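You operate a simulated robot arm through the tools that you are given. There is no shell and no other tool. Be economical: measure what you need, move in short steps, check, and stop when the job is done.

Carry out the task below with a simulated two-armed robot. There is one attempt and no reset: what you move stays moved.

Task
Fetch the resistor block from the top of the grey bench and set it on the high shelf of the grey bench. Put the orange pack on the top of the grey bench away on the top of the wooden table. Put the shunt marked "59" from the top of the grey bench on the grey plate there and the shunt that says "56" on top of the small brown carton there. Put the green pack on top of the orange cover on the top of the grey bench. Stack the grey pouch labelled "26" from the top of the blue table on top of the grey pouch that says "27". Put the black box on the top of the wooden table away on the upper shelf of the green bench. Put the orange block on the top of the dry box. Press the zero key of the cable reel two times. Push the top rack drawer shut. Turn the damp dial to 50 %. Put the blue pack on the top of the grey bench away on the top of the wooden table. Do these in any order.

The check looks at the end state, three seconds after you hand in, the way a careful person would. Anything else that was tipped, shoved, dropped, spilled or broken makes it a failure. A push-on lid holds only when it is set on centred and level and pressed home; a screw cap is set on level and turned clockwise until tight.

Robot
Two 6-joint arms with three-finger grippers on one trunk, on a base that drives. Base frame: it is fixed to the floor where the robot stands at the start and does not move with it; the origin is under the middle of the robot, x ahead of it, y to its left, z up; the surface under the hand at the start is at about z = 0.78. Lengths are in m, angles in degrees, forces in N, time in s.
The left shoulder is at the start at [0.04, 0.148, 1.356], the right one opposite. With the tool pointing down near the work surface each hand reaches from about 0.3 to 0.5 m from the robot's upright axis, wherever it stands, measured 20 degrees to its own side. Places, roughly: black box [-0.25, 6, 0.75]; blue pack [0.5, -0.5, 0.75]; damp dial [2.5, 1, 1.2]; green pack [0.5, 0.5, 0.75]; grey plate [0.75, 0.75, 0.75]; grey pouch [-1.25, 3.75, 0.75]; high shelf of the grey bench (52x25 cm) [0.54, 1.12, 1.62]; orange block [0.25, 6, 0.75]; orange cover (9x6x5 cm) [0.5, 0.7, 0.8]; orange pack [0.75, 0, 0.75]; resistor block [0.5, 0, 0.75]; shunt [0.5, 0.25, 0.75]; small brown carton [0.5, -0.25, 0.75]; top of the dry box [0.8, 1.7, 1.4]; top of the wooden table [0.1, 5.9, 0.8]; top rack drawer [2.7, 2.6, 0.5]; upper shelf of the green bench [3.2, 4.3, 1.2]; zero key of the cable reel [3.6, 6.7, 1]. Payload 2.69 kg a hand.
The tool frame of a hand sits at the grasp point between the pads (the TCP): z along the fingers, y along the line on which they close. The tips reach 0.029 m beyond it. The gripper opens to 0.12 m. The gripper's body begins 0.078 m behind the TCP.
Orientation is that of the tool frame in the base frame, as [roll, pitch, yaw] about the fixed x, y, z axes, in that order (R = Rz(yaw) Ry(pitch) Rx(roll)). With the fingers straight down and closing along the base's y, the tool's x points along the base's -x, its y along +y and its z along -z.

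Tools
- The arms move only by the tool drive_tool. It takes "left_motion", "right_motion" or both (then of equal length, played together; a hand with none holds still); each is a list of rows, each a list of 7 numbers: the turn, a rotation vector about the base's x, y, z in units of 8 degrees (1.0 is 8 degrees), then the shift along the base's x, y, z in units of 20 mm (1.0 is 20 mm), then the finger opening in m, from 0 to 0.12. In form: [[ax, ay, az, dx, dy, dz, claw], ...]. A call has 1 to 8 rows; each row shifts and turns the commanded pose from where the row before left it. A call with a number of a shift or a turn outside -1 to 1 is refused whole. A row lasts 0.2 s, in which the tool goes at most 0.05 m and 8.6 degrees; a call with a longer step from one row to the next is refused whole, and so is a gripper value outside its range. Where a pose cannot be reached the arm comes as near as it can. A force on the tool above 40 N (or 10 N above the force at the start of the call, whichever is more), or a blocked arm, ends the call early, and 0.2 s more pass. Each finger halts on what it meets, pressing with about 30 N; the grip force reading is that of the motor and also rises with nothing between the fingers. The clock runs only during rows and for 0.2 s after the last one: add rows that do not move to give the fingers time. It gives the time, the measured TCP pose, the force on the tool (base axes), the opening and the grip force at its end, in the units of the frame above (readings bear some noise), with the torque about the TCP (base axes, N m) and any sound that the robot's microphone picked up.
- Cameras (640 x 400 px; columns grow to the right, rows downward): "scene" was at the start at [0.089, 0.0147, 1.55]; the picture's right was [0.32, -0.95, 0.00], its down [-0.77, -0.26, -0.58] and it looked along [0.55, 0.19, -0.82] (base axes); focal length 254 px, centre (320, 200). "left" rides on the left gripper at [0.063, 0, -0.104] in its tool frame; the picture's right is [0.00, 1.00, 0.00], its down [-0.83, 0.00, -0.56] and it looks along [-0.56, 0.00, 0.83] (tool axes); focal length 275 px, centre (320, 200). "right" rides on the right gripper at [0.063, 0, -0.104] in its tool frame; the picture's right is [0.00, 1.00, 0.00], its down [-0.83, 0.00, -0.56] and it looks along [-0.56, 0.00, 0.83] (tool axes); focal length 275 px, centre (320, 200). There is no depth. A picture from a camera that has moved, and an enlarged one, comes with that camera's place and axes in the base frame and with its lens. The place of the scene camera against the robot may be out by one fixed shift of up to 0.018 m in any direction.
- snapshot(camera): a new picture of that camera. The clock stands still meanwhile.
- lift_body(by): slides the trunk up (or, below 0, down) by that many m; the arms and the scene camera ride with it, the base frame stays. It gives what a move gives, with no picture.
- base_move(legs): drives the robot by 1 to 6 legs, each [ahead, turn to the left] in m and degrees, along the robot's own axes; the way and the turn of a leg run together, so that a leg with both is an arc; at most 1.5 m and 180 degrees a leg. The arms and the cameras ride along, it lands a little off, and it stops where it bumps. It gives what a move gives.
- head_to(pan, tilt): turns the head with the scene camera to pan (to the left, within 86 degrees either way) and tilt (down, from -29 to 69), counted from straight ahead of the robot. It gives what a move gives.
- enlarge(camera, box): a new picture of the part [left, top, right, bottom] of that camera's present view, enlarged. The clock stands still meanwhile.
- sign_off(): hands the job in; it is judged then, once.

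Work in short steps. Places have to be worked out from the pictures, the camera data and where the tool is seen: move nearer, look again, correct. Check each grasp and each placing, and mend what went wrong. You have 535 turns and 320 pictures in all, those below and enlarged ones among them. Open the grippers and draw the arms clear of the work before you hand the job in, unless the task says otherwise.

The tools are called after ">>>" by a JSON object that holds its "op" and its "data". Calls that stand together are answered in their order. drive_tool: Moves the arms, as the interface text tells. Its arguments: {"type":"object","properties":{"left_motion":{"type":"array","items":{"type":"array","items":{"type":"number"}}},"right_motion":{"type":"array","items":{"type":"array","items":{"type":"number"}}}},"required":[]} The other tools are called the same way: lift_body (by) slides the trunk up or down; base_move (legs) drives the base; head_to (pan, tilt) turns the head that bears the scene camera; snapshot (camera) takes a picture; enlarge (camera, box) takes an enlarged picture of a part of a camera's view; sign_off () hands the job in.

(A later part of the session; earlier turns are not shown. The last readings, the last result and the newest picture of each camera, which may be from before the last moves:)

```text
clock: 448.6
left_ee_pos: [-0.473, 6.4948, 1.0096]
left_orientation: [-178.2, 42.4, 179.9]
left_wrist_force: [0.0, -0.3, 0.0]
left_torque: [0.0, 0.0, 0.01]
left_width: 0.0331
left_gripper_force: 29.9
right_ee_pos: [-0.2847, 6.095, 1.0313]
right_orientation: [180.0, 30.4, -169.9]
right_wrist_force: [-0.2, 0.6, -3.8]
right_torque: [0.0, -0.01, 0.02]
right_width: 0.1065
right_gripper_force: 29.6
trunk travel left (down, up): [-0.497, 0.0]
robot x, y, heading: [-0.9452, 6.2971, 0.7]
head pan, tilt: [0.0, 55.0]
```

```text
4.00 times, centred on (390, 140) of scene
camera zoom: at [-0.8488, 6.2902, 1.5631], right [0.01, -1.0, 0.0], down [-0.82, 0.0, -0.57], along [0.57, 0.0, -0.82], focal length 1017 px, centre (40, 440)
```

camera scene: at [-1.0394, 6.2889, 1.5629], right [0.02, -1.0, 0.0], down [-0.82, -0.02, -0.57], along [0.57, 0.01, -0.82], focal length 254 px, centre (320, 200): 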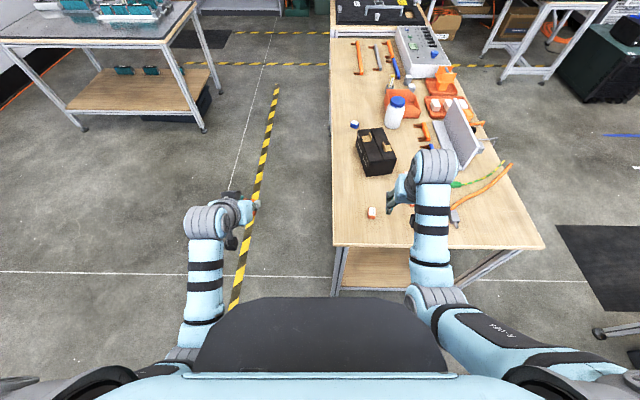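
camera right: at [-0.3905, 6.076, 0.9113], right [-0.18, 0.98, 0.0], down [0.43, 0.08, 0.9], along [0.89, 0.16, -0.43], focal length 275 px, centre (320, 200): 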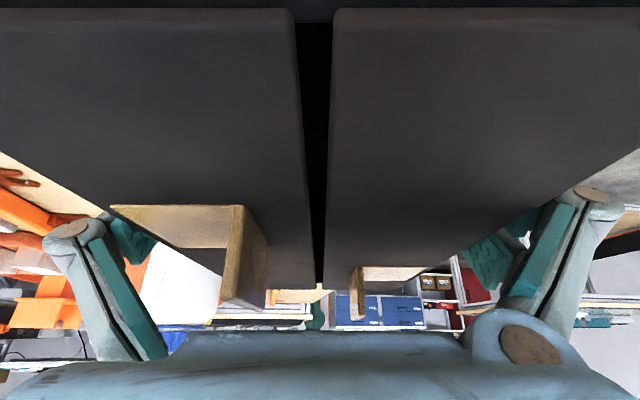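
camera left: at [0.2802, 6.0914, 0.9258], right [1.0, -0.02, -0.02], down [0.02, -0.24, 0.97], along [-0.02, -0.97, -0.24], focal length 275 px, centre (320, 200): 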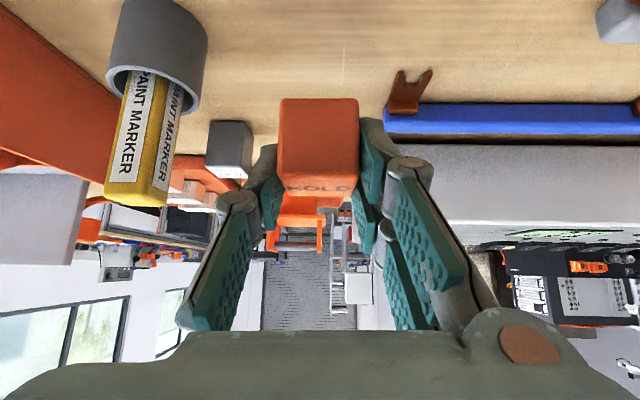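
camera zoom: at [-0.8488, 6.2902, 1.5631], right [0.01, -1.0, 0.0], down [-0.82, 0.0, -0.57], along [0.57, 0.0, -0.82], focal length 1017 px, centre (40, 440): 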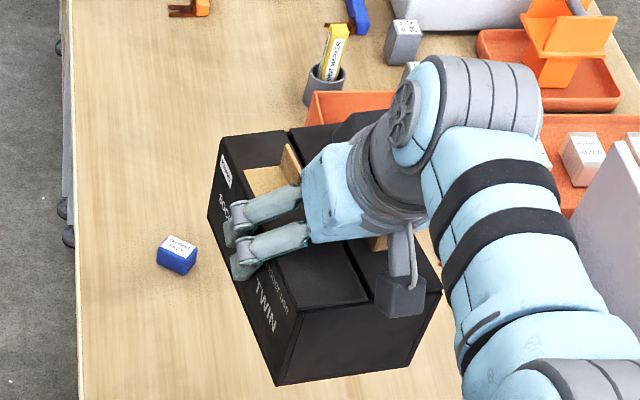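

Box held well. Pull it in closer and drive around behind the tables toward the east side.

>>> {"op": "drive_tool", "data": {"right_motion": [[0, 0, 0, 0, 0, 1, 0.09], [0, 0, 0, -1, 0, 0.5, 0.09], [0, 0, 0, -1, 0, 0, 0.09], [0, 0, 0, -1, 0, 0, 0.09], [0, 0, 0, -1, 0, 0, 0.09]]}}

>>> {"op": "base_move", "data": {"legs": [[-0.3, 0], [0, 90], [0.68, 0], [0, -90], [1.5, 0], [1.2, 0]]}}

>>> {"op": "head_to", "data": {"pan": -45, "tilt": 15}}

>>> {"op": "snapshot", "data": {"camera": "scene"}}

>>> {"op": "head_to", "data": {"pan": 10, "tilt": 20}}

>>> {"op": "snapshot", "data": {"camera": "scene"}}

```text
clock: 449.8
left_ee_pos: [-0.475, 6.4953, 1.0106]
left_orientation: [-178.2, 42.4, 179.7]
left_wrist_force: [0.1, -0.2, -0.6]
left_torque: [0.02, -0.02, 0.01]
left_width: 0.0331
left_gripper_force: 29.8
right_ee_pos: [-0.3668, 6.0951, 1.0616]
right_orientation: [179.9, 30.4, -170.1]
right_wrist_force: [-0.1, -0.4, -2.3]
right_torque: [0.0, 0.03, 0.0]
right_width: 0.1059
right_gripper_force: 29.4
trunk travel left (down, up): [-0.497, 0.0]
robot x, y, heading: [-0.9406, 6.2993, 0.2]
head pan, tilt: [0.0, 55.0]
```

```text
clock: 475.5
left_ee_pos: [1.9142, 7.1712, 1.0099]
left_orientation: [-178.2, 42.5, 179.7]
left_wrist_force: [0.7, 0.1, -0.4]
left_torque: [0.0, 0.0, 0.02]
left_width: 0.0334
left_gripper_force: 30.2
right_ee_pos: [2.0228, 6.7706, 1.0634]
right_orientation: [179.9, 30.5, -170.0]
right_wrist_force: [-0.3, 0.2, -3.1]
right_torque: [0.0, -0.02, 0.0]
right_width: 0.1049
right_gripper_force: 29.8
trunk travel left (down, up): [-0.497, 0.0]
robot x, y, heading: [1.446, 6.977, 0.3]
head pan, tilt: [0.0, 55.0]
```

```text
clock: 476.6
left_ee_pos: [1.9145, 7.1718, 1.01]
left_orientation: [-178.1, 42.3, 179.8]
left_wrist_force: [0.2, 0.5, -0.4]
left_torque: [-0.01, -0.06, 0.01]
left_width: 0.0331
left_gripper_force: 29.9
right_ee_pos: [2.0231, 6.7711, 1.0616]
right_orientation: [179.8, 30.4, -170.0]
right_wrist_force: [-0.1, 0.2, -3.3]
right_torque: [0.03, 0.0, 0.02]
right_width: 0.105
right_gripper_force: 30.4
trunk travel left (down, up): [-0.497, 0.0]
robot x, y, heading: [1.448, 6.9787, 0.5]
head pan, tilt: [-45.0, 15.0]
```

```text
177 pictures are left
camera scene: at [1.5345, 6.9015, 1.623], right [-0.7, -0.71, 0.0], down [-0.19, 0.18, -0.97], along [0.69, -0.68, -0.26], focal length 254 px, centre (320, 200)
```

scene: 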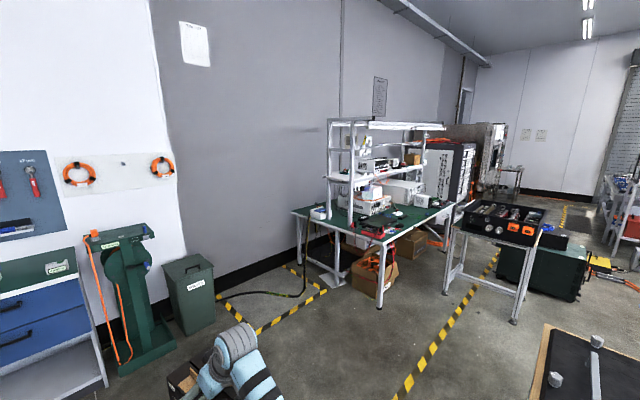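

```text
clock: 477.9
left_ee_pos: [1.9166, 7.1729, 1.0097]
left_orientation: [-178.2, 42.4, 179.6]
left_wrist_force: [0.1, 0.0, -0.3]
left_torque: [0.02, 0.02, -0.02]
left_width: 0.0328
left_gripper_force: 31.0
right_ee_pos: [2.0239, 6.7709, 1.062]
right_orientation: [180.0, 30.4, -170.0]
right_wrist_force: [-0.4, 0.7, -3.0]
right_torque: [0.0, 0.0, 0.0]
right_width: 0.1047
right_gripper_force: 30.1
trunk travel left (down, up): [-0.497, 0.0]
robot x, y, heading: [1.4511, 6.9762, 0.3]
head pan, tilt: [10.0, 20.0]
```

```text
176 pictures are left
camera scene: at [1.5598, 6.9836, 1.6149], right [0.18, -0.98, 0.0], down [-0.34, -0.06, -0.94], along [0.92, 0.17, -0.34], focal length 254 px, centre (320, 200)
```

scene: 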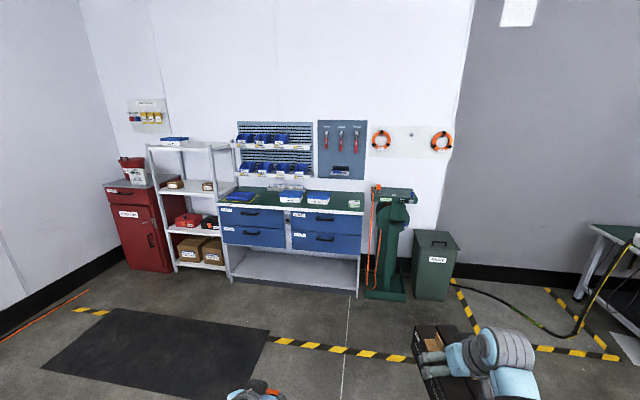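

The cable reel is the green pedestal; the green bench with shelves is to the south-east, with a tray table partly in front of it. Drive to about (2.1, 5.1) and face it.

>>> {"op": "base_move", "data": {"legs": [[0.6, 0], [0, -90], [1.4, 0], [0.45, 0], [0, 90]]}}

>>> {"op": "head_to", "data": {"pan": 0, "tilt": 25}}

>>> {"op": "snapshot", "data": {"camera": "scene"}}

>>> {"op": "head_to", "data": {"pan": -45, "tilt": 30}}

>>> {"op": "snapshot", "data": {"camera": "scene"}}

```text
clock: 497.8
left_ee_pos: [2.5633, 5.3502, 1.0093]
left_orientation: [-178.2, 42.5, -178.3]
left_wrist_force: [-0.3, -0.4, 0.4]
left_torque: [-0.01, 0.0, 0.01]
left_width: 0.0331
left_gripper_force: 30.1
right_ee_pos: [2.6855, 4.9536, 1.0606]
right_orientation: [179.8, 30.5, -168.0]
right_wrist_force: [0.1, -0.2, -2.9]
right_torque: [0.0, 0.01, 0.01]
right_width: 0.1047
right_gripper_force: 29.8
trunk travel left (down, up): [-0.497, 0.0]
robot x, y, heading: [2.1005, 5.138, 2.5]
head pan, tilt: [10.0, 20.0]
```

```text
clock: 498.5
left_ee_pos: [2.5629, 5.3507, 1.0094]
left_orientation: [-178.2, 42.6, -178.2]
left_wrist_force: [-0.1, 0.3, -1.1]
left_torque: [-0.02, 0.05, 0.02]
left_width: 0.0331
left_gripper_force: 29.6
right_ee_pos: [2.6845, 4.9533, 1.0625]
right_orientation: [179.8, 30.4, -168.0]
right_wrist_force: [0.0, -0.4, -3.1]
right_torque: [-0.03, 0.0, 0.03]
right_width: 0.1047
right_gripper_force: 30.3
trunk travel left (down, up): [-0.497, 0.0]
robot x, y, heading: [2.1012, 5.1379, 2.6]
head pan, tilt: [0.0, 25.0]
```

```text
175 pictures are left
camera scene: at [2.2149, 5.1331, 1.6068], right [0.04, -1.0, 0.0], down [-0.42, -0.02, -0.91], along [0.91, 0.04, -0.42], focal length 254 px, centre (320, 200)
```

scene: 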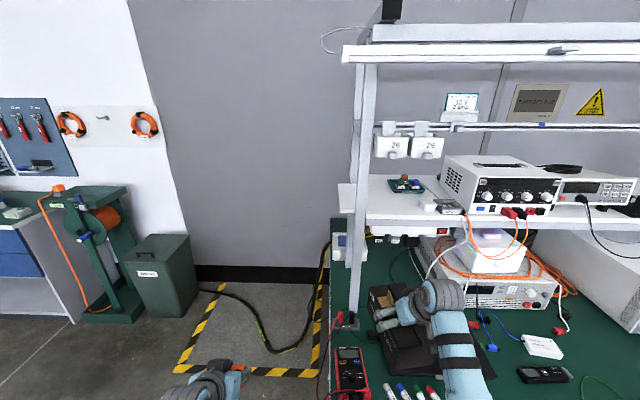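

```text
clock: 499.6
left_ee_pos: [2.5629, 5.3493, 1.0088]
left_orientation: [-178.2, 42.5, -178.3]
left_wrist_force: [-0.4, -0.6, 0.8]
left_torque: [-0.01, 0.02, -0.02]
left_width: 0.0331
left_gripper_force: 29.7
right_ee_pos: [2.6855, 4.9528, 1.0622]
right_orientation: [179.9, 30.4, -168.0]
right_wrist_force: [-0.2, -0.3, -3.4]
right_torque: [-0.02, 0.01, 0.0]
right_width: 0.1048
right_gripper_force: 29.7
trunk travel left (down, up): [-0.497, 0.0]
robot x, y, heading: [2.1033, 5.1383, 2.5]
head pan, tilt: [-45.0, 30.0]
```

```text
174 pictures are left
camera scene: at [2.1894, 5.0682, 1.5989], right [-0.68, -0.74, 0.0], down [-0.37, 0.34, -0.87], along [0.64, -0.59, -0.5], focal length 254 px, centre (320, 200)
```

scene: 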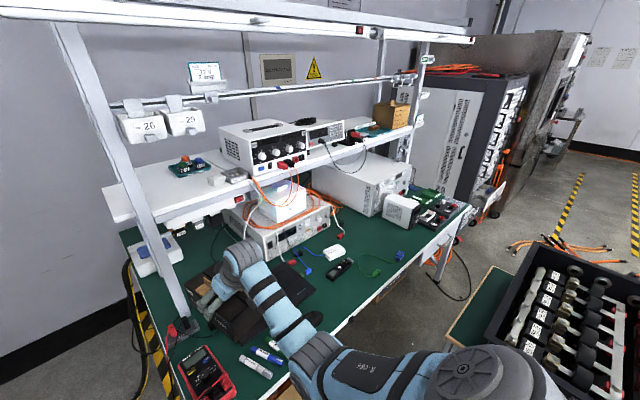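

Shelf front edge x≈2.94, z≈1.2, left end y≈5.02; free area ≈ x 2.95–3.2, y 4.8–5.0. Raise the box above shelf level first.

>>> {"op": "drive_tool", "data": {"right_motion": [[0, 0, 0, 0, 0, 1, 0.09], [0, 0, 0, 0, 0, 1, 0.09], [0, 0, 0, 0, 0, 1, 0.09], [0, 0, 0, 0, 0, 1, 0.09], [0, 0, 0, 0, 0, 1, 0.09], [0, 0, 0, 0, 0, 1, 0.09], [0, 0, 0, 0, 0, 1, 0.09], [0, 0, 0, 0, 0, 1, 0.09]]}}

>>> {"op": "drive_tool", "data": {"right_motion": [[0, 0, 0, 0, 0, 1, 0.09], [0, 0, 0, 0, 0, 1, 0.09], [0, 0, 0, 0, 0, 1, 0.09], [0, 0, 0, 0, 0, 1, 0.09], [0, 0, 0, 0, 0, 0, 0.09]]}}

```text
clock: 501.4
left_ee_pos: [2.5638, 5.3504, 1.0091]
left_orientation: [-178.2, 42.6, -178.3]
left_wrist_force: [-0.4, -0.9, 0.2]
left_torque: [-0.03, 0.02, 0.01]
left_width: 0.0331
left_gripper_force: 29.9
right_ee_pos: [2.6868, 4.9539, 1.2233]
right_orientation: [179.9, 30.5, -168.0]
right_wrist_force: [0.4, -0.1, -3.8]
right_torque: [0.01, 0.01, -0.01]
right_width: 0.1046
right_gripper_force: 29.8
trunk travel left (down, up): [-0.497, 0.0]
robot x, y, heading: [2.1031, 5.1365, 2.3]
head pan, tilt: [-45.0, 30.0]
```

```text
clock: 502.6
left_ee_pos: [2.5635, 5.3504, 1.0098]
left_orientation: [-178.2, 42.5, -178.3]
left_wrist_force: [-0.3, 0.6, -0.2]
left_torque: [-0.02, -0.01, 0.0]
left_width: 0.033
left_gripper_force: 30.1
right_ee_pos: [2.7062, 4.9543, 1.2962]
right_orientation: [179.8, 30.3, -168.0]
right_wrist_force: [0.0, 0.9, -2.6]
right_torque: [0.06, 0.01, 0.04]
right_width: 0.1046
right_gripper_force: 29.7
right hand out of reach, approached as far as the arm can: row 2, 3, 4
trunk travel left (down, up): [-0.497, 0.0]
robot x, y, heading: [2.103, 5.1407, 2.5]
head pan, tilt: [-45.0, 30.0]
```

Good height. Shift −0.06 in y to clear the left post, then drive forward in steps.

>>> {"op": "drive_tool", "data": {"right_motion": [[0, 0, 0, 0, -1, 0, 0.09], [0, 0, 0, 0, -1, 0, 0.09], [0, 0, 0, 0, -1, 0, 0.09], [0, 0, 0, 0, 0, 0, 0.09]]}}

>>> {"op": "base_move", "data": {"legs": [[0.15, 0]]}}

>>> {"op": "head_to", "data": {"pan": -15, "tilt": 25}}

>>> {"op": "snapshot", "data": {"camera": "scene"}}

>>> {"op": "snapshot", "data": {"camera": "right"}}

```text
clock: 503.6
left_ee_pos: [2.5634, 5.3502, 1.0087]
left_orientation: [-178.2, 42.4, -178.3]
left_wrist_force: [0.9, 0.5, -0.1]
left_torque: [-0.01, -0.03, -0.03]
left_width: 0.0331
left_gripper_force: 29.6
right_ee_pos: [2.7045, 4.8954, 1.2946]
right_orientation: [179.9, 30.5, -168.0]
right_wrist_force: [0.5, 0.8, -3.5]
right_torque: [-0.01, 0.01, -0.02]
right_width: 0.1047
right_gripper_force: 29.9
trunk travel left (down, up): [-0.497, 0.0]
robot x, y, heading: [2.0975, 5.1377, 2.3]
head pan, tilt: [-45.0, 30.0]
```

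```text
clock: 505.0
left_ee_pos: [2.7101, 5.3559, 1.0116]
left_orientation: [-178.2, 42.7, -178.3]
left_wrist_force: [-0.4, 1.1, -0.6]
left_torque: [-0.03, -0.04, -0.03]
left_width: 0.0329
left_gripper_force: 29.7
right_ee_pos: [2.8493, 4.9007, 1.2983]
right_orientation: [180.0, 30.7, -167.8]
right_wrist_force: [-0.4, -0.2, -2.1]
right_torque: [0.01, 0.01, 0.01]
right_width: 0.105
right_gripper_force: 29.6
trunk travel left (down, up): [-0.497, 0.0]
robot x, y, heading: [2.2537, 5.1403, 2.2]
head pan, tilt: [-45.0, 30.0]
```

```text
clock: 506.0
left_ee_pos: [2.7144, 5.3562, 1.0086]
left_orientation: [-178.1, 42.4, -178.4]
left_wrist_force: [0.2, 0.1, -1.2]
left_torque: [-0.02, 0.03, 0.01]
left_width: 0.033
left_gripper_force: 30.0
right_ee_pos: [2.8551, 4.9005, 1.2943]
right_orientation: [179.8, 30.2, -168.1]
right_wrist_force: [0.0, -1.1, -2.8]
right_torque: [0.01, 0.03, -0.02]
right_width: 0.1047
right_gripper_force: 30.3
trunk travel left (down, up): [-0.497, 0.0]
robot x, y, heading: [2.2528, 5.1435, 2.2]
head pan, tilt: [-15.0, 25.0]
```

```text
173 pictures are left
camera scene: at [2.3637, 5.115, 1.6067], right [-0.22, -0.98, 0.0], down [-0.41, 0.09, -0.91], along [0.88, -0.2, -0.42], focal length 254 px, centre (320, 200)
```

scene: 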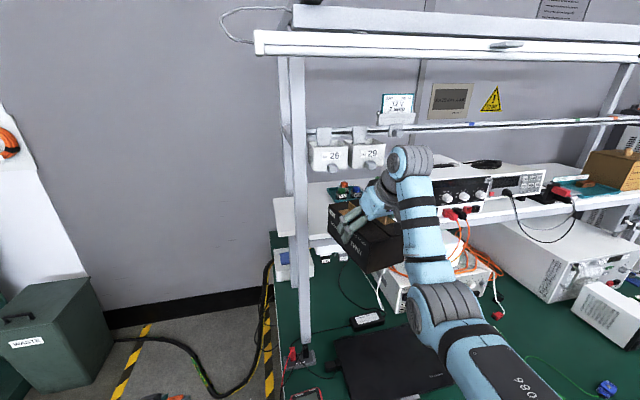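

```text
172 pictures are left
camera right: at [2.7509, 4.8777, 1.3531], right [-0.21, 0.98, 0.0], down [0.43, 0.09, 0.9], along [0.88, 0.19, -0.44], focal length 275 px, centre (320, 200)
```

right: 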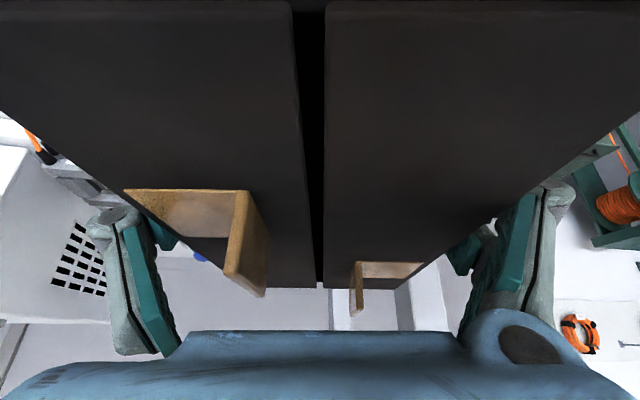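

>>> {"op": "enlarge", "data": {"camera": "scene", "box": [260, 130, 452, 250]}}

```text
3.33 times, centred on (356, 190) of scene
camera zoom: at [2.3637, 5.115, 1.6067], right [-0.22, -0.98, 0.0], down [-0.41, 0.09, -0.91], along [0.88, -0.2, -0.42], focal length 847 px, centre (200, 233)
```

zoom: 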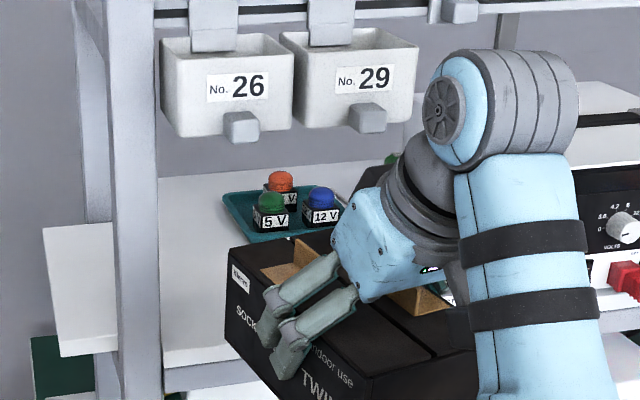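

Shelf front edge ≈2.97; a button tray's corner is at (3.18, 4.85). Target box centre ≈(3.07, 4.92). Shift y slightly and drive further in.

>>> {"op": "drive_tool", "data": {"right_motion": [[0, 0, 0, 0, 0.6, 0, 0.09], [0, 0, 0, 0, 0, 0, 0.09]]}}

>>> {"op": "base_move", "data": {"legs": [[0.12, 0]]}}

>>> {"op": "enlarge", "data": {"camera": "scene", "box": [200, 100, 520, 300]}}

```text
clock: 506.6
left_ee_pos: [2.7126, 5.3569, 1.0084]
left_orientation: [-178.2, 42.3, -178.2]
left_wrist_force: [0.3, -0.1, -0.9]
left_torque: [0.0, -0.03, 0.03]
left_width: 0.0332
left_gripper_force: 30.0
right_ee_pos: [2.8546, 4.9128, 1.2954]
right_orientation: [179.8, 30.4, -168.0]
right_wrist_force: [-0.6, 0.6, -3.0]
right_torque: [-0.03, 0.0, 0.0]
right_width: 0.1044
right_gripper_force: 29.9
trunk travel left (down, up): [-0.497, 0.0]
robot x, y, heading: [2.251, 5.1413, 2.2]
head pan, tilt: [-15.0, 25.0]
```

```text
clock: 507.8
left_ee_pos: [2.8117, 5.3562, 1.0096]
left_orientation: [-178.2, 42.6, -178.7]
left_wrist_force: [-0.6, -0.2, -0.3]
left_torque: [0.01, -0.01, -0.04]
left_width: 0.0332
left_gripper_force: 29.8
right_ee_pos: [2.9497, 4.9101, 1.2929]
right_orientation: [179.6, 29.7, -169.5]
right_wrist_force: [0.0, 0.2, -1.8]
right_torque: [-0.02, 0.02, 0.02]
right_width: 0.1048
right_gripper_force: 29.6
trunk travel left (down, up): [-0.497, 0.0]
robot x, y, heading: [2.3469, 5.1502, 1.5]
head pan, tilt: [-15.0, 25.0]
stopped in leg 1: the force on the tool passed its limit at 203 N (the readings are from after the stop); the commanded pose is now the measured one
```

```text
2.00 times, centred on (360, 200) of scene
camera zoom: at [2.4584, 5.1191, 1.6069], right [-0.23, -0.97, 0.0], down [-0.41, 0.1, -0.91], along [0.88, -0.2, -0.42], focal length 508 px, centre (240, 200)
```

zoom: 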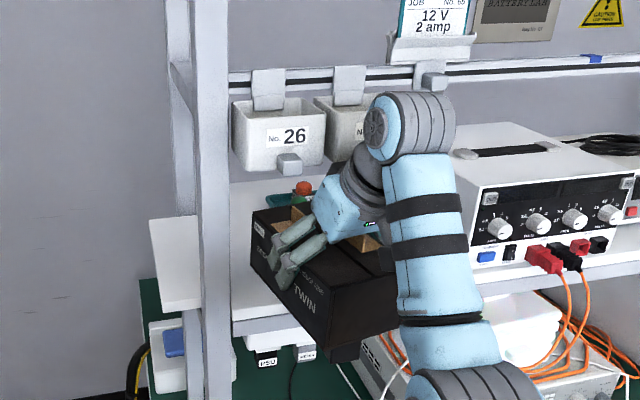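

The box end seems to have met something (203 N). Look from the left-hand camera.

>>> {"op": "snapshot", "data": {"camera": "left"}}

>>> {"op": "enlarge", "data": {"camera": "scene", "box": [290, 180, 418, 260]}}

```text
169 pictures are left
camera left: at [2.6953, 5.3578, 1.0448], right [0.0, 1.0, -0.02], down [0.24, 0.02, 0.97], along [0.97, -0.01, -0.23], focal length 275 px, centre (320, 200)
```

left: 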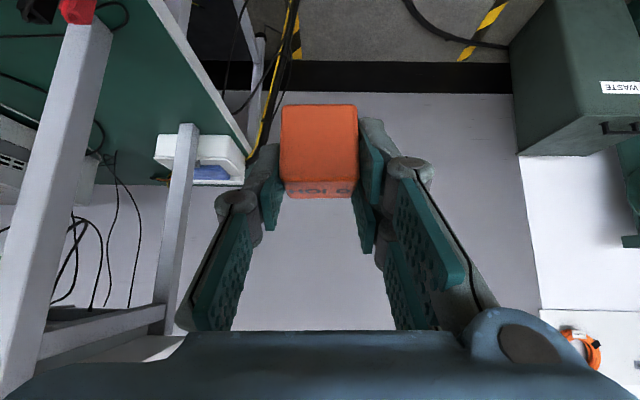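

```text
5.00 times, centred on (354, 220) of scene
camera zoom: at [2.4584, 5.1191, 1.6069], right [-0.23, -0.97, 0.0], down [-0.41, 0.1, -0.91], along [0.88, -0.2, -0.42], focal length 1271 px, centre (150, 100)
```

zoom: 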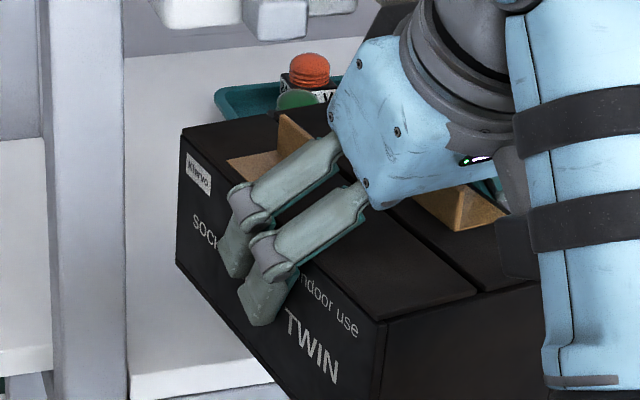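

Likely the box top/tab met hanging bin 26 (bottom z≈1.34) above. Back 2 cm and lower the box until it feels the shelf to learn the exact height.

>>> {"op": "base_move", "data": {"legs": [[-0.025, 0]]}}

>>> {"op": "drive_tool", "data": {"right_motion": [[0, 0, 0, 0, 0, -0.5, 0.09], [0, 0, 0, 0, 0, -0.5, 0.09], [0, 0, 0, 0, 0, 0, 0.09]]}}

>>> {"op": "enlarge", "data": {"camera": "scene", "box": [260, 140, 452, 260]}}

```text
clock: 508.6
left_ee_pos: [2.792, 5.3562, 1.0074]
left_orientation: [-178.2, 42.4, -178.6]
left_wrist_force: [-0.7, -0.5, -0.3]
left_torque: [-0.01, 0.02, 0.0]
left_width: 0.0331
left_gripper_force: 29.6
right_ee_pos: [2.9312, 4.9106, 1.2895]
right_orientation: [179.5, 29.5, -169.5]
right_wrist_force: [1.3, -0.2, -2.9]
right_torque: [-0.02, 0.07, 0.01]
right_width: 0.1048
right_gripper_force: 29.8
trunk travel left (down, up): [-0.497, 0.0]
robot x, y, heading: [2.3246, 5.1488, 1.9]
head pan, tilt: [-15.0, 25.0]
```

```text
clock: 509.4
left_ee_pos: [2.79, 5.3558, 1.0092]
left_orientation: [-178.2, 42.3, -178.5]
left_wrist_force: [0.1, 0.2, -1.4]
left_torque: [0.0, 0.0, 0.01]
left_width: 0.0333
left_gripper_force: 29.9
right_ee_pos: [2.9273, 4.9103, 1.2716]
right_orientation: [179.5, 29.5, -169.3]
right_wrist_force: [0.4, 0.6, -2.9]
right_torque: [0.01, 0.02, 0.01]
right_width: 0.1047
right_gripper_force: 29.7
trunk travel left (down, up): [-0.497, 0.0]
robot x, y, heading: [2.3258, 5.1506, 2.2]
head pan, tilt: [-15.0, 25.0]
```

```text
3.33 times, centred on (356, 200) of scene
camera zoom: at [2.4374, 5.1187, 1.6066], right [-0.23, -0.97, 0.0], down [-0.41, 0.1, -0.91], along [0.88, -0.2, -0.42], focal length 847 px, centre (200, 200)
```

zoom: 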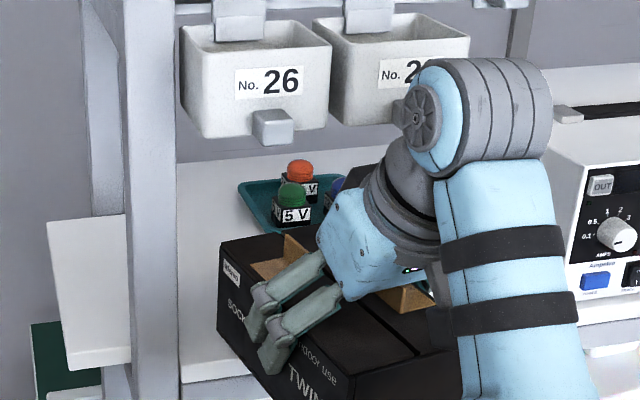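

>>> {"op": "drive_tool", "data": {"right_motion": [[0, 0, 0, 0, 0, -0.5, 0.09], [0, 0, 0, 0, 0, -0.3, 0.09], [0, 0, 0, 0, 0, 0, 0.09]]}}

```text
clock: 510.2
left_ee_pos: [2.7876, 5.3559, 1.0101]
left_orientation: [-178.2, 42.6, -178.6]
left_wrist_force: [0.3, 0.0, -1.1]
left_torque: [-0.01, -0.01, 0.01]
left_width: 0.033
left_gripper_force: 30.0
right_ee_pos: [2.9258, 4.9096, 1.2562]
right_orientation: [179.6, 29.8, -169.4]
right_wrist_force: [-0.6, 0.0, -2.0]
right_torque: [-0.03, -0.09, 0.01]
right_width: 0.1047
right_gripper_force: 30.3
trunk travel left (down, up): [-0.497, 0.0]
robot x, y, heading: [2.3253, 5.1457, 1.9]
head pan, tilt: [-15.0, 25.0]
```

>>> {"op": "drive_tool", "data": {"right_motion": [[0, 0, 0, 0, 0, -0.2, 0.09], [0, 0, 0, 0, 0, 0, 0.09]]}}

```text
clock: 510.8
left_ee_pos: [2.7856, 5.3576, 1.0109]
left_orientation: [-178.1, 42.6, -178.5]
left_wrist_force: [0.5, 0.1, -0.3]
left_torque: [0.0, -0.03, -0.01]
left_width: 0.0332
left_gripper_force: 30.4
right_ee_pos: [2.924, 4.9103, 1.2541]
right_orientation: [179.6, 29.9, -169.4]
right_wrist_force: [2.0, 0.3, 10.2]
right_torque: [-0.52, -0.92, 0.05]
right_width: 0.1049
right_gripper_force: 30.4
trunk travel left (down, up): [-0.497, 0.0]
robot x, y, heading: [2.3245, 5.1475, 2.0]
head pan, tilt: [-15.0, 25.0]
```

Shelf confirmed at z=1.200. Raise 6 mm and advance under the bins in small steps.

>>> {"op": "drive_tool", "data": {"right_motion": [[0, 0, 0, 0, 0.2, 0.35, 0.09], [0, 0, 0, 0, 0, 0, 0.09]]}}

>>> {"op": "base_move", "data": {"legs": [[0.05, 0]]}}

>>> {"op": "enlarge", "data": {"camera": "scene", "box": [260, 140, 452, 260]}}

```text
clock: 511.4
left_ee_pos: [2.7878, 5.3567, 1.0102]
left_orientation: [-178.1, 42.5, -178.6]
left_wrist_force: [-0.8, -0.2, -1.0]
left_torque: [0.0, 0.02, 0.03]
left_width: 0.0332
left_gripper_force: 30.0
right_ee_pos: [2.9264, 4.9136, 1.2592]
right_orientation: [179.6, 29.8, -169.6]
right_wrist_force: [0.6, 0.7, -3.3]
right_torque: [-0.01, 0.01, 0.02]
right_width: 0.1047
right_gripper_force: 30.5
trunk travel left (down, up): [-0.497, 0.0]
robot x, y, heading: [2.3232, 5.1481, 2.0]
head pan, tilt: [-15.0, 25.0]
```

```text
clock: 512.9
left_ee_pos: [2.8309, 5.3546, 1.0109]
left_orientation: [-177.7, 42.6, -179.5]
left_wrist_force: [0.0, 0.8, -0.9]
left_torque: [0.0, -0.03, -0.01]
left_width: 0.033
left_gripper_force: 29.5
right_ee_pos: [2.9611, 4.9104, 1.2605]
right_orientation: [179.8, 29.6, -170.5]
right_wrist_force: [-1.2, 0.1, -3.6]
right_torque: [-0.03, -0.02, -0.03]
right_width: 0.1048
right_gripper_force: 30.0
trunk travel left (down, up): [-0.497, 0.0]
robot x, y, heading: [2.3661, 5.1908, 1.1]
head pan, tilt: [-15.0, 25.0]
stopped in leg 1: the robot was blocked; the commanded pose is now the measured one
```

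```text
3.33 times, centred on (356, 200) of scene
camera zoom: at [2.4732, 5.1618, 1.6071], right [-0.24, -0.97, 0.0], down [-0.41, 0.1, -0.91], along [0.88, -0.22, -0.42], focal length 847 px, centre (200, 200)
```

zoom: 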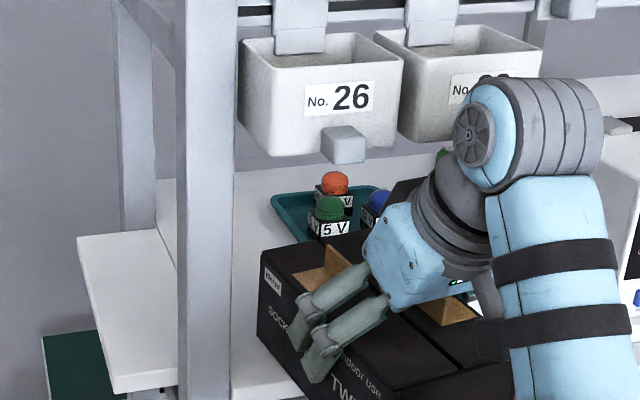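

Base is at its limit. Extend the arm forward in small steps.

>>> {"op": "drive_tool", "data": {"right_motion": [[0, 0, 0, 0.8, 0.1, 0, 0.09], [0, 0, 0, 0.8, 0.1, 0, 0.09], [0, 0, 0, 0.8, 0.1, 0, 0.09], [0, 0, 0, 0, 0, 0, 0.09]]}}

>>> {"op": "enlarge", "data": {"camera": "scene", "box": [260, 140, 452, 260]}}

```text
clock: 513.6
left_ee_pos: [2.827, 5.3492, 1.0137]
left_orientation: [-177.7, 43.0, -179.8]
left_wrist_force: [1.3, -0.6, -0.8]
left_torque: [0.01, 0.0, -0.01]
left_width: 0.0331
left_gripper_force: 29.5
right_ee_pos: [2.9918, 4.9078, 1.26]
right_orientation: [179.6, 29.4, -171.1]
right_wrist_force: [-24.6, -5.5, -6.3]
right_torque: [0.95, -4.05, -0.03]
right_width: 0.1046
right_gripper_force: 30.0
trunk travel left (down, up): [-0.497, 0.0]
robot x, y, heading: [2.3661, 5.1853, 0.7]
head pan, tilt: [-15.0, 25.0]
stopped in row 3 (right hand): the force on the tool passed its limit at 48 N (the readings are from after the stop); the commanded pose is now the measured one
```

```text
3.33 times, centred on (356, 200) of scene
camera zoom: at [2.4641, 5.1558, 1.6077], right [-0.25, -0.97, 0.0], down [-0.4, 0.1, -0.91], along [0.88, -0.22, -0.42], focal length 847 px, centre (200, 200)
```

zoom: 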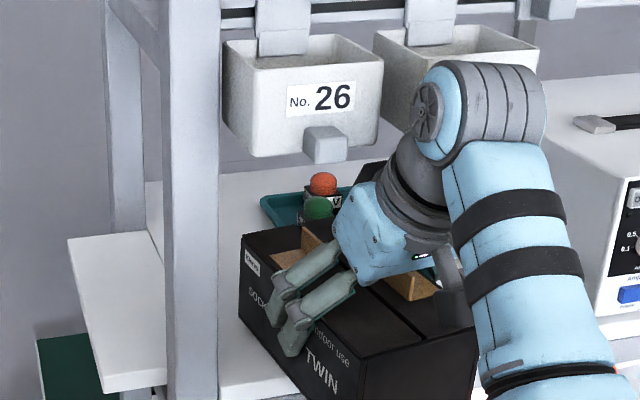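

The wrist (z≈1.43) is what touches the hanging bins. Plan: set the box down here (centre just inside the shelf's front edge), release, then push it fully in from its near face with the fingers low. Lower to contact first.

>>> {"op": "drive_tool", "data": {"right_motion": [[0, 0, 0, 0, 0.3, -0.2, 0.09], [0, 0, 0, 0, 0, -0.15, 0.09], [0, 0, 0, 0, 0, 0, 0.09]]}}

```text
clock: 514.4
left_ee_pos: [2.8282, 5.3508, 1.0137]
left_orientation: [-177.7, 43.0, -179.7]
left_wrist_force: [-0.4, -0.3, 0.4]
left_torque: [0.0, -0.01, 0.01]
left_width: 0.0332
left_gripper_force: 30.0
right_ee_pos: [2.9959, 4.9142, 1.256]
right_orientation: [179.8, 29.8, -170.8]
right_wrist_force: [-2.8, -10.7, 35.6]
right_torque: [-0.15, 0.31, -0.1]
right_width: 0.105
right_gripper_force: 29.8
trunk travel left (down, up): [-0.497, 0.0]
robot x, y, heading: [2.3668, 5.1889, 1.0]
head pan, tilt: [-15.0, 25.0]
```

Contact on the shelf (edge ≈2.988, box centre ≈3.008). Open the fingers fully while holding position, and watch.

>>> {"op": "drive_tool", "data": {"right_motion": [[0, 0, 0, 0, 0, 0.1, 0.09], [0, 0, 0, 0, 0, 0, 0.112], [0, 0, 0, 0, 0, 0, 0.12], [0, 0, 0, 0, 0, 0, 0.12]]}}

>>> {"op": "enlarge", "data": {"camera": "scene", "box": [260, 140, 452, 260]}}

```text
clock: 515.4
left_ee_pos: [2.8327, 5.3506, 1.0112]
left_orientation: [-177.8, 42.8, -179.6]
left_wrist_force: [0.2, 0.1, 0.0]
left_torque: [0.04, -0.02, 0.0]
left_width: 0.0332
left_gripper_force: 29.9
right_ee_pos: [2.9985, 4.9164, 1.2509]
right_orientation: [179.5, 28.8, -170.8]
right_wrist_force: [-0.9, 2.6, -17.3]
right_torque: [-0.11, -1.23, -0.15]
right_width: 0.1199
right_gripper_force: 0.0
trunk travel left (down, up): [-0.497, 0.0]
robot x, y, heading: [2.3648, 5.1859, 0.8]
head pan, tilt: [-15.0, 25.0]
```

```text
3.33 times, centred on (356, 200) of scene
camera zoom: at [2.4723, 5.1562, 1.6069], right [-0.24, -0.97, 0.0], down [-0.41, 0.1, -0.91], along [0.88, -0.22, -0.42], focal length 847 px, centre (200, 200)
```

zoom: 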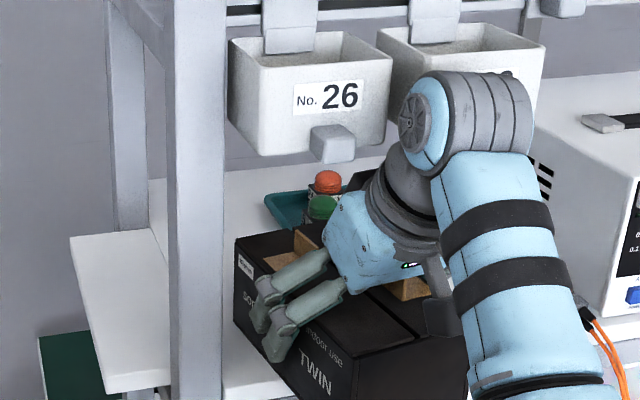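

>>> {"op": "snapshot", "data": {"camera": "right"}}

>>> {"op": "snapshot", "data": {"camera": "scene"}}

```text
163 pictures are left
camera right: at [2.8946, 4.8978, 1.3113], right [-0.17, 0.99, 0.01], down [0.45, 0.07, 0.89], along [0.87, 0.15, -0.46], focal length 275 px, centre (320, 200)
```

right: 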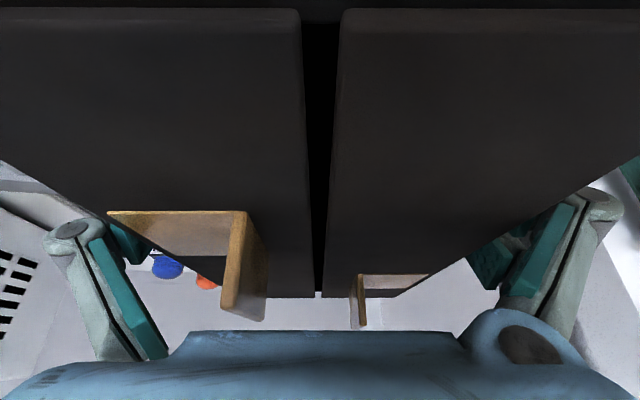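

```text
162 pictures are left
camera scene: at [2.4723, 5.1562, 1.6069], right [-0.24, -0.97, 0.0], down [-0.41, 0.1, -0.91], along [0.88, -0.22, -0.42], focal length 254 px, centre (320, 200)
```

scene: 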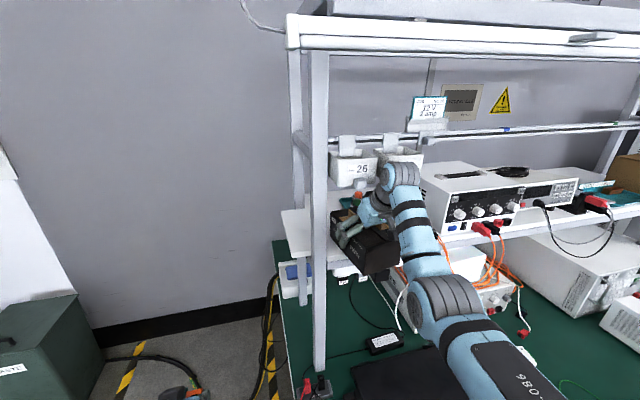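

Slide the open fingers straight back along the box's sides first (away from the bins), then up.

>>> {"op": "drive_tool", "data": {"right_motion": [[0, 0, 0, -0.7, -0.11, 0, 0.12], [0, 0, 0, -0.7, -0.11, 0.2, 0.12], [0, 0, 0, -0.5, -0.08, 0.5, 0.12], [0, 0, 0, 0, 0, 0, 0.12]]}}

>>> {"op": "snapshot", "data": {"camera": "right"}}

>>> {"op": "enlarge", "data": {"camera": "scene", "box": [260, 140, 452, 260]}}

```text
clock: 516.4
left_ee_pos: [2.8349, 5.3516, 1.0108]
left_orientation: [-177.8, 42.4, -179.6]
left_wrist_force: [0.0, 0.6, 0.2]
left_torque: [-0.01, 0.01, 0.0]
left_width: 0.0331
left_gripper_force: 30.0
right_ee_pos: [2.9645, 4.9111, 1.2638]
right_orientation: [179.6, 28.9, -170.8]
right_wrist_force: [0.0, -0.1, -0.2]
right_torque: [-0.01, 0.01, 0.0]
right_width: 0.1199
right_gripper_force: 0.1
trunk travel left (down, up): [-0.497, 0.0]
robot x, y, heading: [2.3637, 5.1867, 0.7]
head pan, tilt: [-15.0, 25.0]
```

```text
161 pictures are left
camera right: at [2.8603, 4.8921, 1.3252], right [-0.17, 0.99, 0.01], down [0.45, 0.07, 0.89], along [0.88, 0.15, -0.46], focal length 275 px, centre (320, 200)
```

right: 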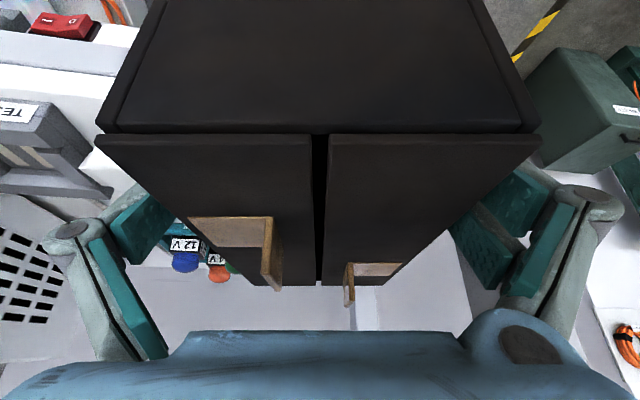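

```text
3.33 times, centred on (356, 200) of scene
camera zoom: at [2.4765, 5.1572, 1.6067], right [-0.24, -0.97, 0.0], down [-0.41, 0.1, -0.91], along [0.88, -0.22, -0.42], focal length 847 px, centre (200, 200)
```

zoom: 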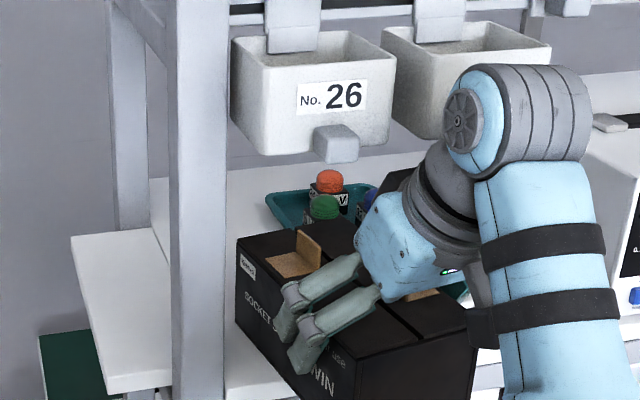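

The box stands stably on the shelf by itself. Continue sliding back until the fingers are clear of it.

>>> {"op": "drive_tool", "data": {"right_motion": [[0, 0, 0, -0.9, -0.15, 0.2, 0.12], [0, 0, 0, -0.9, -0.15, 0.2, 0.12], [0, 0, 0, -0.9, -0.15, 0.2, 0.12], [0, 0, 0, -0.9, -0.15, 0.2, 0.12], [0, 0, 0, -0.9, -0.15, 0.2, 0.12], [0, 0, 0, -0.9, -0.15, 0, 0.12]]}}

>>> {"op": "snapshot", "data": {"camera": "right"}}

```text
clock: 517.8
left_ee_pos: [2.8347, 5.351, 1.011]
left_orientation: [-177.7, 42.6, -179.6]
left_wrist_force: [-0.7, -0.2, -0.2]
left_torque: [0.02, 0.01, -0.01]
left_width: 0.0329
left_gripper_force: 29.9
right_ee_pos: [2.9278, 4.8678, 1.2469]
right_orientation: [179.6, 29.0, -170.8]
right_wrist_force: [0.2, 1.4, 0.4]
right_torque: [0.02, -0.03, 0.03]
right_width: 0.12
right_gripper_force: 0.1
right hand out of reach, approached as far as the arm can: row 1, 2, 3, 4, 5, 6
trunk travel left (down, up): [-0.497, 0.0]
robot x, y, heading: [2.3671, 5.1874, 0.7]
head pan, tilt: [-15.0, 25.0]
```

```text
159 pictures are left
camera right: at [2.8236, 4.8496, 1.3076], right [-0.17, 0.99, 0.01], down [0.45, 0.07, 0.89], along [0.88, 0.15, -0.46], focal length 275 px, centre (320, 200)
```

right: 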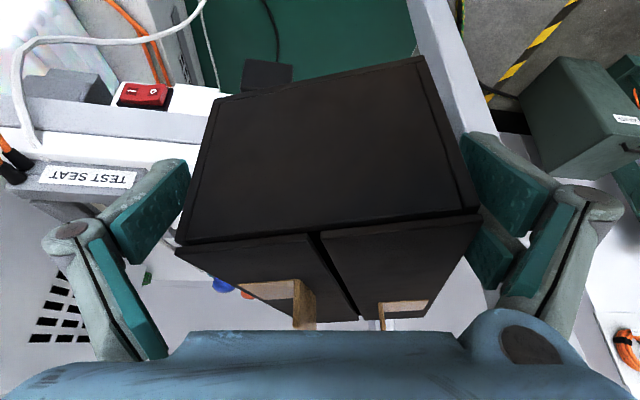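

The arm's inner limit made it slip sideways and turn the box a little. Shift the hand +y to recentre and back out with the base instead.

>>> {"op": "drive_tool", "data": {"right_motion": [[0, 0, 0, 0.2, 0.7, 0, 0.12], [0, 0, 0, 0, 0, 0, 0.12]]}}

>>> {"op": "snapshot", "data": {"camera": "right"}}

```text
clock: 518.4
left_ee_pos: [2.8332, 5.35, 1.0112]
left_orientation: [-177.7, 42.7, -179.5]
left_wrist_force: [-0.2, 0.7, -0.7]
left_torque: [-0.01, 0.0, -0.01]
left_width: 0.0328
left_gripper_force: 30.0
right_ee_pos: [2.9328, 4.8814, 1.2458]
right_orientation: [179.4, 29.1, -170.8]
right_wrist_force: [0.3, -0.1, 0.7]
right_torque: [0.02, -0.03, -0.02]
right_width: 0.1199
right_gripper_force: 0.1
trunk travel left (down, up): [-0.497, 0.0]
robot x, y, heading: [2.3639, 5.1883, 1.0]
head pan, tilt: [-15.0, 25.0]
```

```text
158 pictures are left
camera right: at [2.8286, 4.8631, 1.307], right [-0.17, 0.99, 0.01], down [0.45, 0.07, 0.89], along [0.88, 0.15, -0.46], focal length 275 px, centre (320, 200)
```

right: 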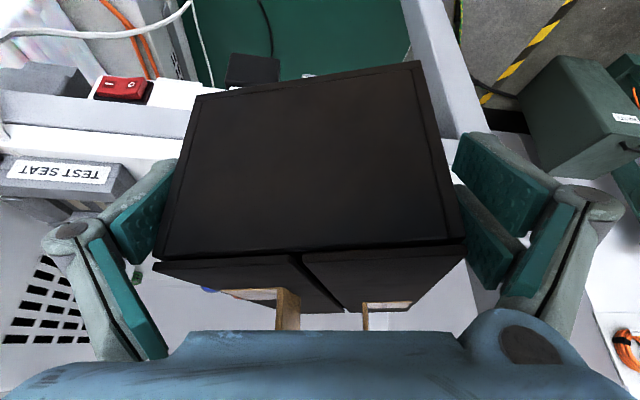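

>>> {"op": "drive_tool", "data": {"right_motion": [[0, 0, 0, 0.2, -0.45, 0, 0.12], [0, 0, 0, 0, 0, 0, 0.12]]}}

>>> {"op": "base_move", "data": {"legs": [[-0.12, 0]]}}

>>> {"op": "snapshot", "data": {"camera": "right"}}

>>> {"op": "enlarge", "data": {"camera": "scene", "box": [260, 100, 500, 250]}}

```text
clock: 519.0
left_ee_pos: [2.8327, 5.3503, 1.0101]
left_orientation: [-177.8, 42.7, -179.7]
left_wrist_force: [0.8, -0.2, -0.2]
left_torque: [0.0, 0.0, -0.04]
left_width: 0.033
left_gripper_force: 29.7
right_ee_pos: [2.935, 4.8728, 1.2465]
right_orientation: [179.5, 29.0, -170.7]
right_wrist_force: [0.3, -0.5, 1.0]
right_torque: [-0.03, 0.0, 0.0]
right_width: 0.1199
right_gripper_force: 0.1
trunk travel left (down, up): [-0.497, 0.0]
robot x, y, heading: [2.3669, 5.1915, 0.7]
head pan, tilt: [-15.0, 25.0]
```

```text
clock: 520.3
left_ee_pos: [2.716, 5.3506, 1.0079]
left_orientation: [-177.7, 42.3, -179.5]
left_wrist_force: [-0.4, -0.3, -0.2]
left_torque: [-0.01, 0.03, 0.01]
left_width: 0.0334
left_gripper_force: 30.0
right_ee_pos: [2.8239, 4.8724, 1.2428]
right_orientation: [179.4, 28.6, -170.7]
right_wrist_force: [0.3, 0.6, 0.2]
right_torque: [0.01, 0.05, -0.02]
right_width: 0.1197
right_gripper_force: 0.0
trunk travel left (down, up): [-0.497, 0.0]
robot x, y, heading: [2.2473, 5.1886, 1.0]
head pan, tilt: [-15.0, 25.0]
```

```text
157 pictures are left
camera right: at [2.7189, 4.8539, 1.3047], right [-0.17, 0.99, 0.01], down [0.46, 0.07, 0.89], along [0.87, 0.15, -0.46], focal length 275 px, centre (320, 200)
```

right: 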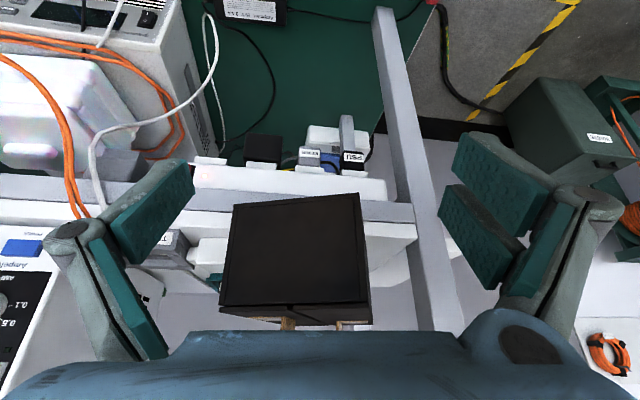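

```text
2.67 times, centred on (380, 175) of scene
camera zoom: at [2.3625, 5.1551, 1.6062], right [-0.24, -0.97, 0.0], down [-0.42, 0.1, -0.9], along [0.88, -0.22, -0.43], focal length 678 px, centre (160, 267)
```

zoom: 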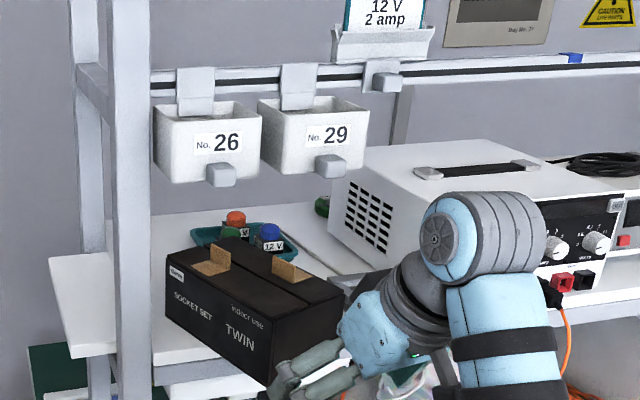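

Excellent: the box is stable, bins intact. Now set the right hand for pushing: azimuth ~20°, tilt 60°, fingers 5 cm apart, tips low behind the near face (centre ≈(2.919, 4.867)).

>>> {"op": "drive_tool", "data": {"right_motion": [[0.2, -0.95, 0.3, 0, -0.2, 0, 0.05], [0.2, -0.95, 0.3, 0, -0.2, 0, 0.05], [0.2, -0.95, 0.3, 0, -0.2, 0, 0.05], [0.2, -0.95, 0.4, 0, -0.2, 0, 0.05], [0, 0, 0, 0, -0.2, 0, 0.05], [0, 0, 0, 0, 0, 0, 0.05]]}}

>>> {"op": "snapshot", "data": {"camera": "right"}}

```text
clock: 521.7
left_ee_pos: [2.7121, 5.3514, 1.0099]
left_orientation: [-177.8, 42.6, -179.4]
left_wrist_force: [-0.1, -1.2, -1.7]
left_torque: [0.0, -0.02, 0.0]
left_width: 0.033
left_gripper_force: 30.5
right_ee_pos: [2.8181, 4.8533, 1.2457]
right_orientation: [-178.0, 60.0, -158.1]
right_wrist_force: [0.7, -0.2, -0.2]
right_torque: [-0.02, 0.02, 0.01]
right_width: 0.0501
right_gripper_force: 0.0
trunk travel left (down, up): [-0.497, 0.0]
robot x, y, heading: [2.2435, 5.1879, 1.0]
head pan, tilt: [-15.0, 25.0]
```

```text
155 pictures are left
camera right: at [2.7026, 4.8103, 1.2437], right [-0.35, 0.94, -0.02], down [-0.07, 0.0, 1.0], along [0.94, 0.35, 0.06], focal length 275 px, centre (320, 200)
```

right: 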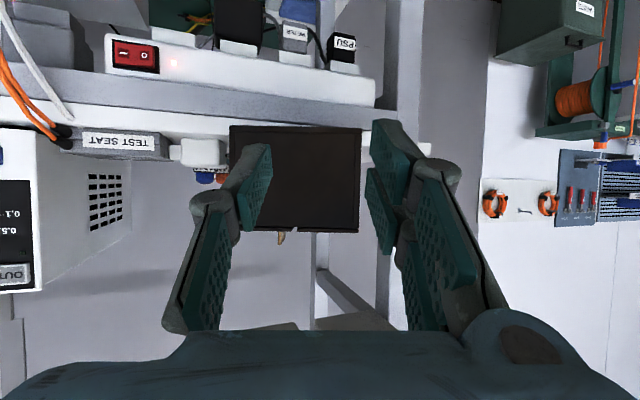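

Face is square to the tool. Shift laterally, lower a bit, then move the base in 0.05.

>>> {"op": "drive_tool", "data": {"right_motion": [[0, 0, 0, 0.35, -1, -0.25, 0.05], [0, 0, 0, 0, 0, 0, 0.05]]}}

>>> {"op": "base_move", "data": {"legs": [[0.05, 0]]}}

>>> {"op": "snapshot", "data": {"camera": "right"}}

```text
clock: 522.3
left_ee_pos: [2.7129, 5.3491, 1.0113]
left_orientation: [-177.7, 42.6, -179.5]
left_wrist_force: [0.0, 0.8, -0.2]
left_torque: [-0.01, 0.01, 0.0]
left_width: 0.0331
left_gripper_force: 30.1
right_ee_pos: [2.8236, 4.83, 1.2412]
right_orientation: [-177.9, 59.9, -158.2]
right_wrist_force: [0.3, -0.6, -0.4]
right_torque: [0.02, 0.0, -0.01]
right_width: 0.0499
right_gripper_force: 0.1
trunk travel left (down, up): [-0.497, 0.0]
robot x, y, heading: [2.2444, 5.1859, 1.2]
head pan, tilt: [-15.0, 25.0]
```

```text
clock: 523.2
left_ee_pos: [2.7533, 5.3516, 1.0149]
left_orientation: [-177.8, 43.2, -179.5]
left_wrist_force: [-0.3, -0.2, 0.5]
left_torque: [0.01, -0.04, 0.03]
left_width: 0.0331
left_gripper_force: 30.4
right_ee_pos: [2.8613, 4.8323, 1.2474]
right_orientation: [-177.4, 60.4, -157.7]
right_wrist_force: [-0.3, -0.8, -0.1]
right_torque: [-0.02, 0.03, 0.02]
right_width: 0.0499
right_gripper_force: 0.1
trunk travel left (down, up): [-0.497, 0.0]
robot x, y, heading: [2.2944, 5.1856, 1.3]
head pan, tilt: [-15.0, 25.0]
```

```text
154 pictures are left
camera right: at [2.7467, 4.7897, 1.2449], right [-0.34, 0.94, -0.03], down [-0.08, 0.0, 1.0], along [0.94, 0.35, 0.07], focal length 275 px, centre (320, 200)
```

right: 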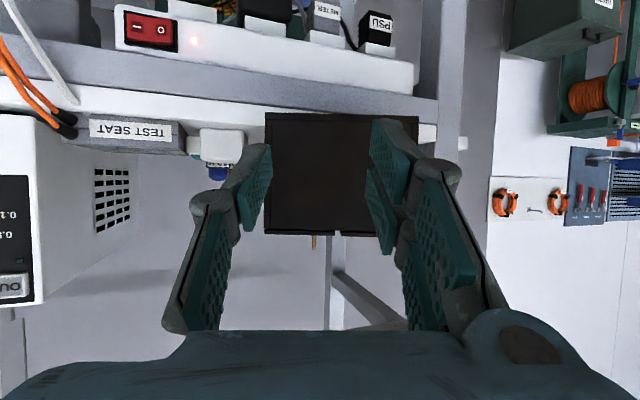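

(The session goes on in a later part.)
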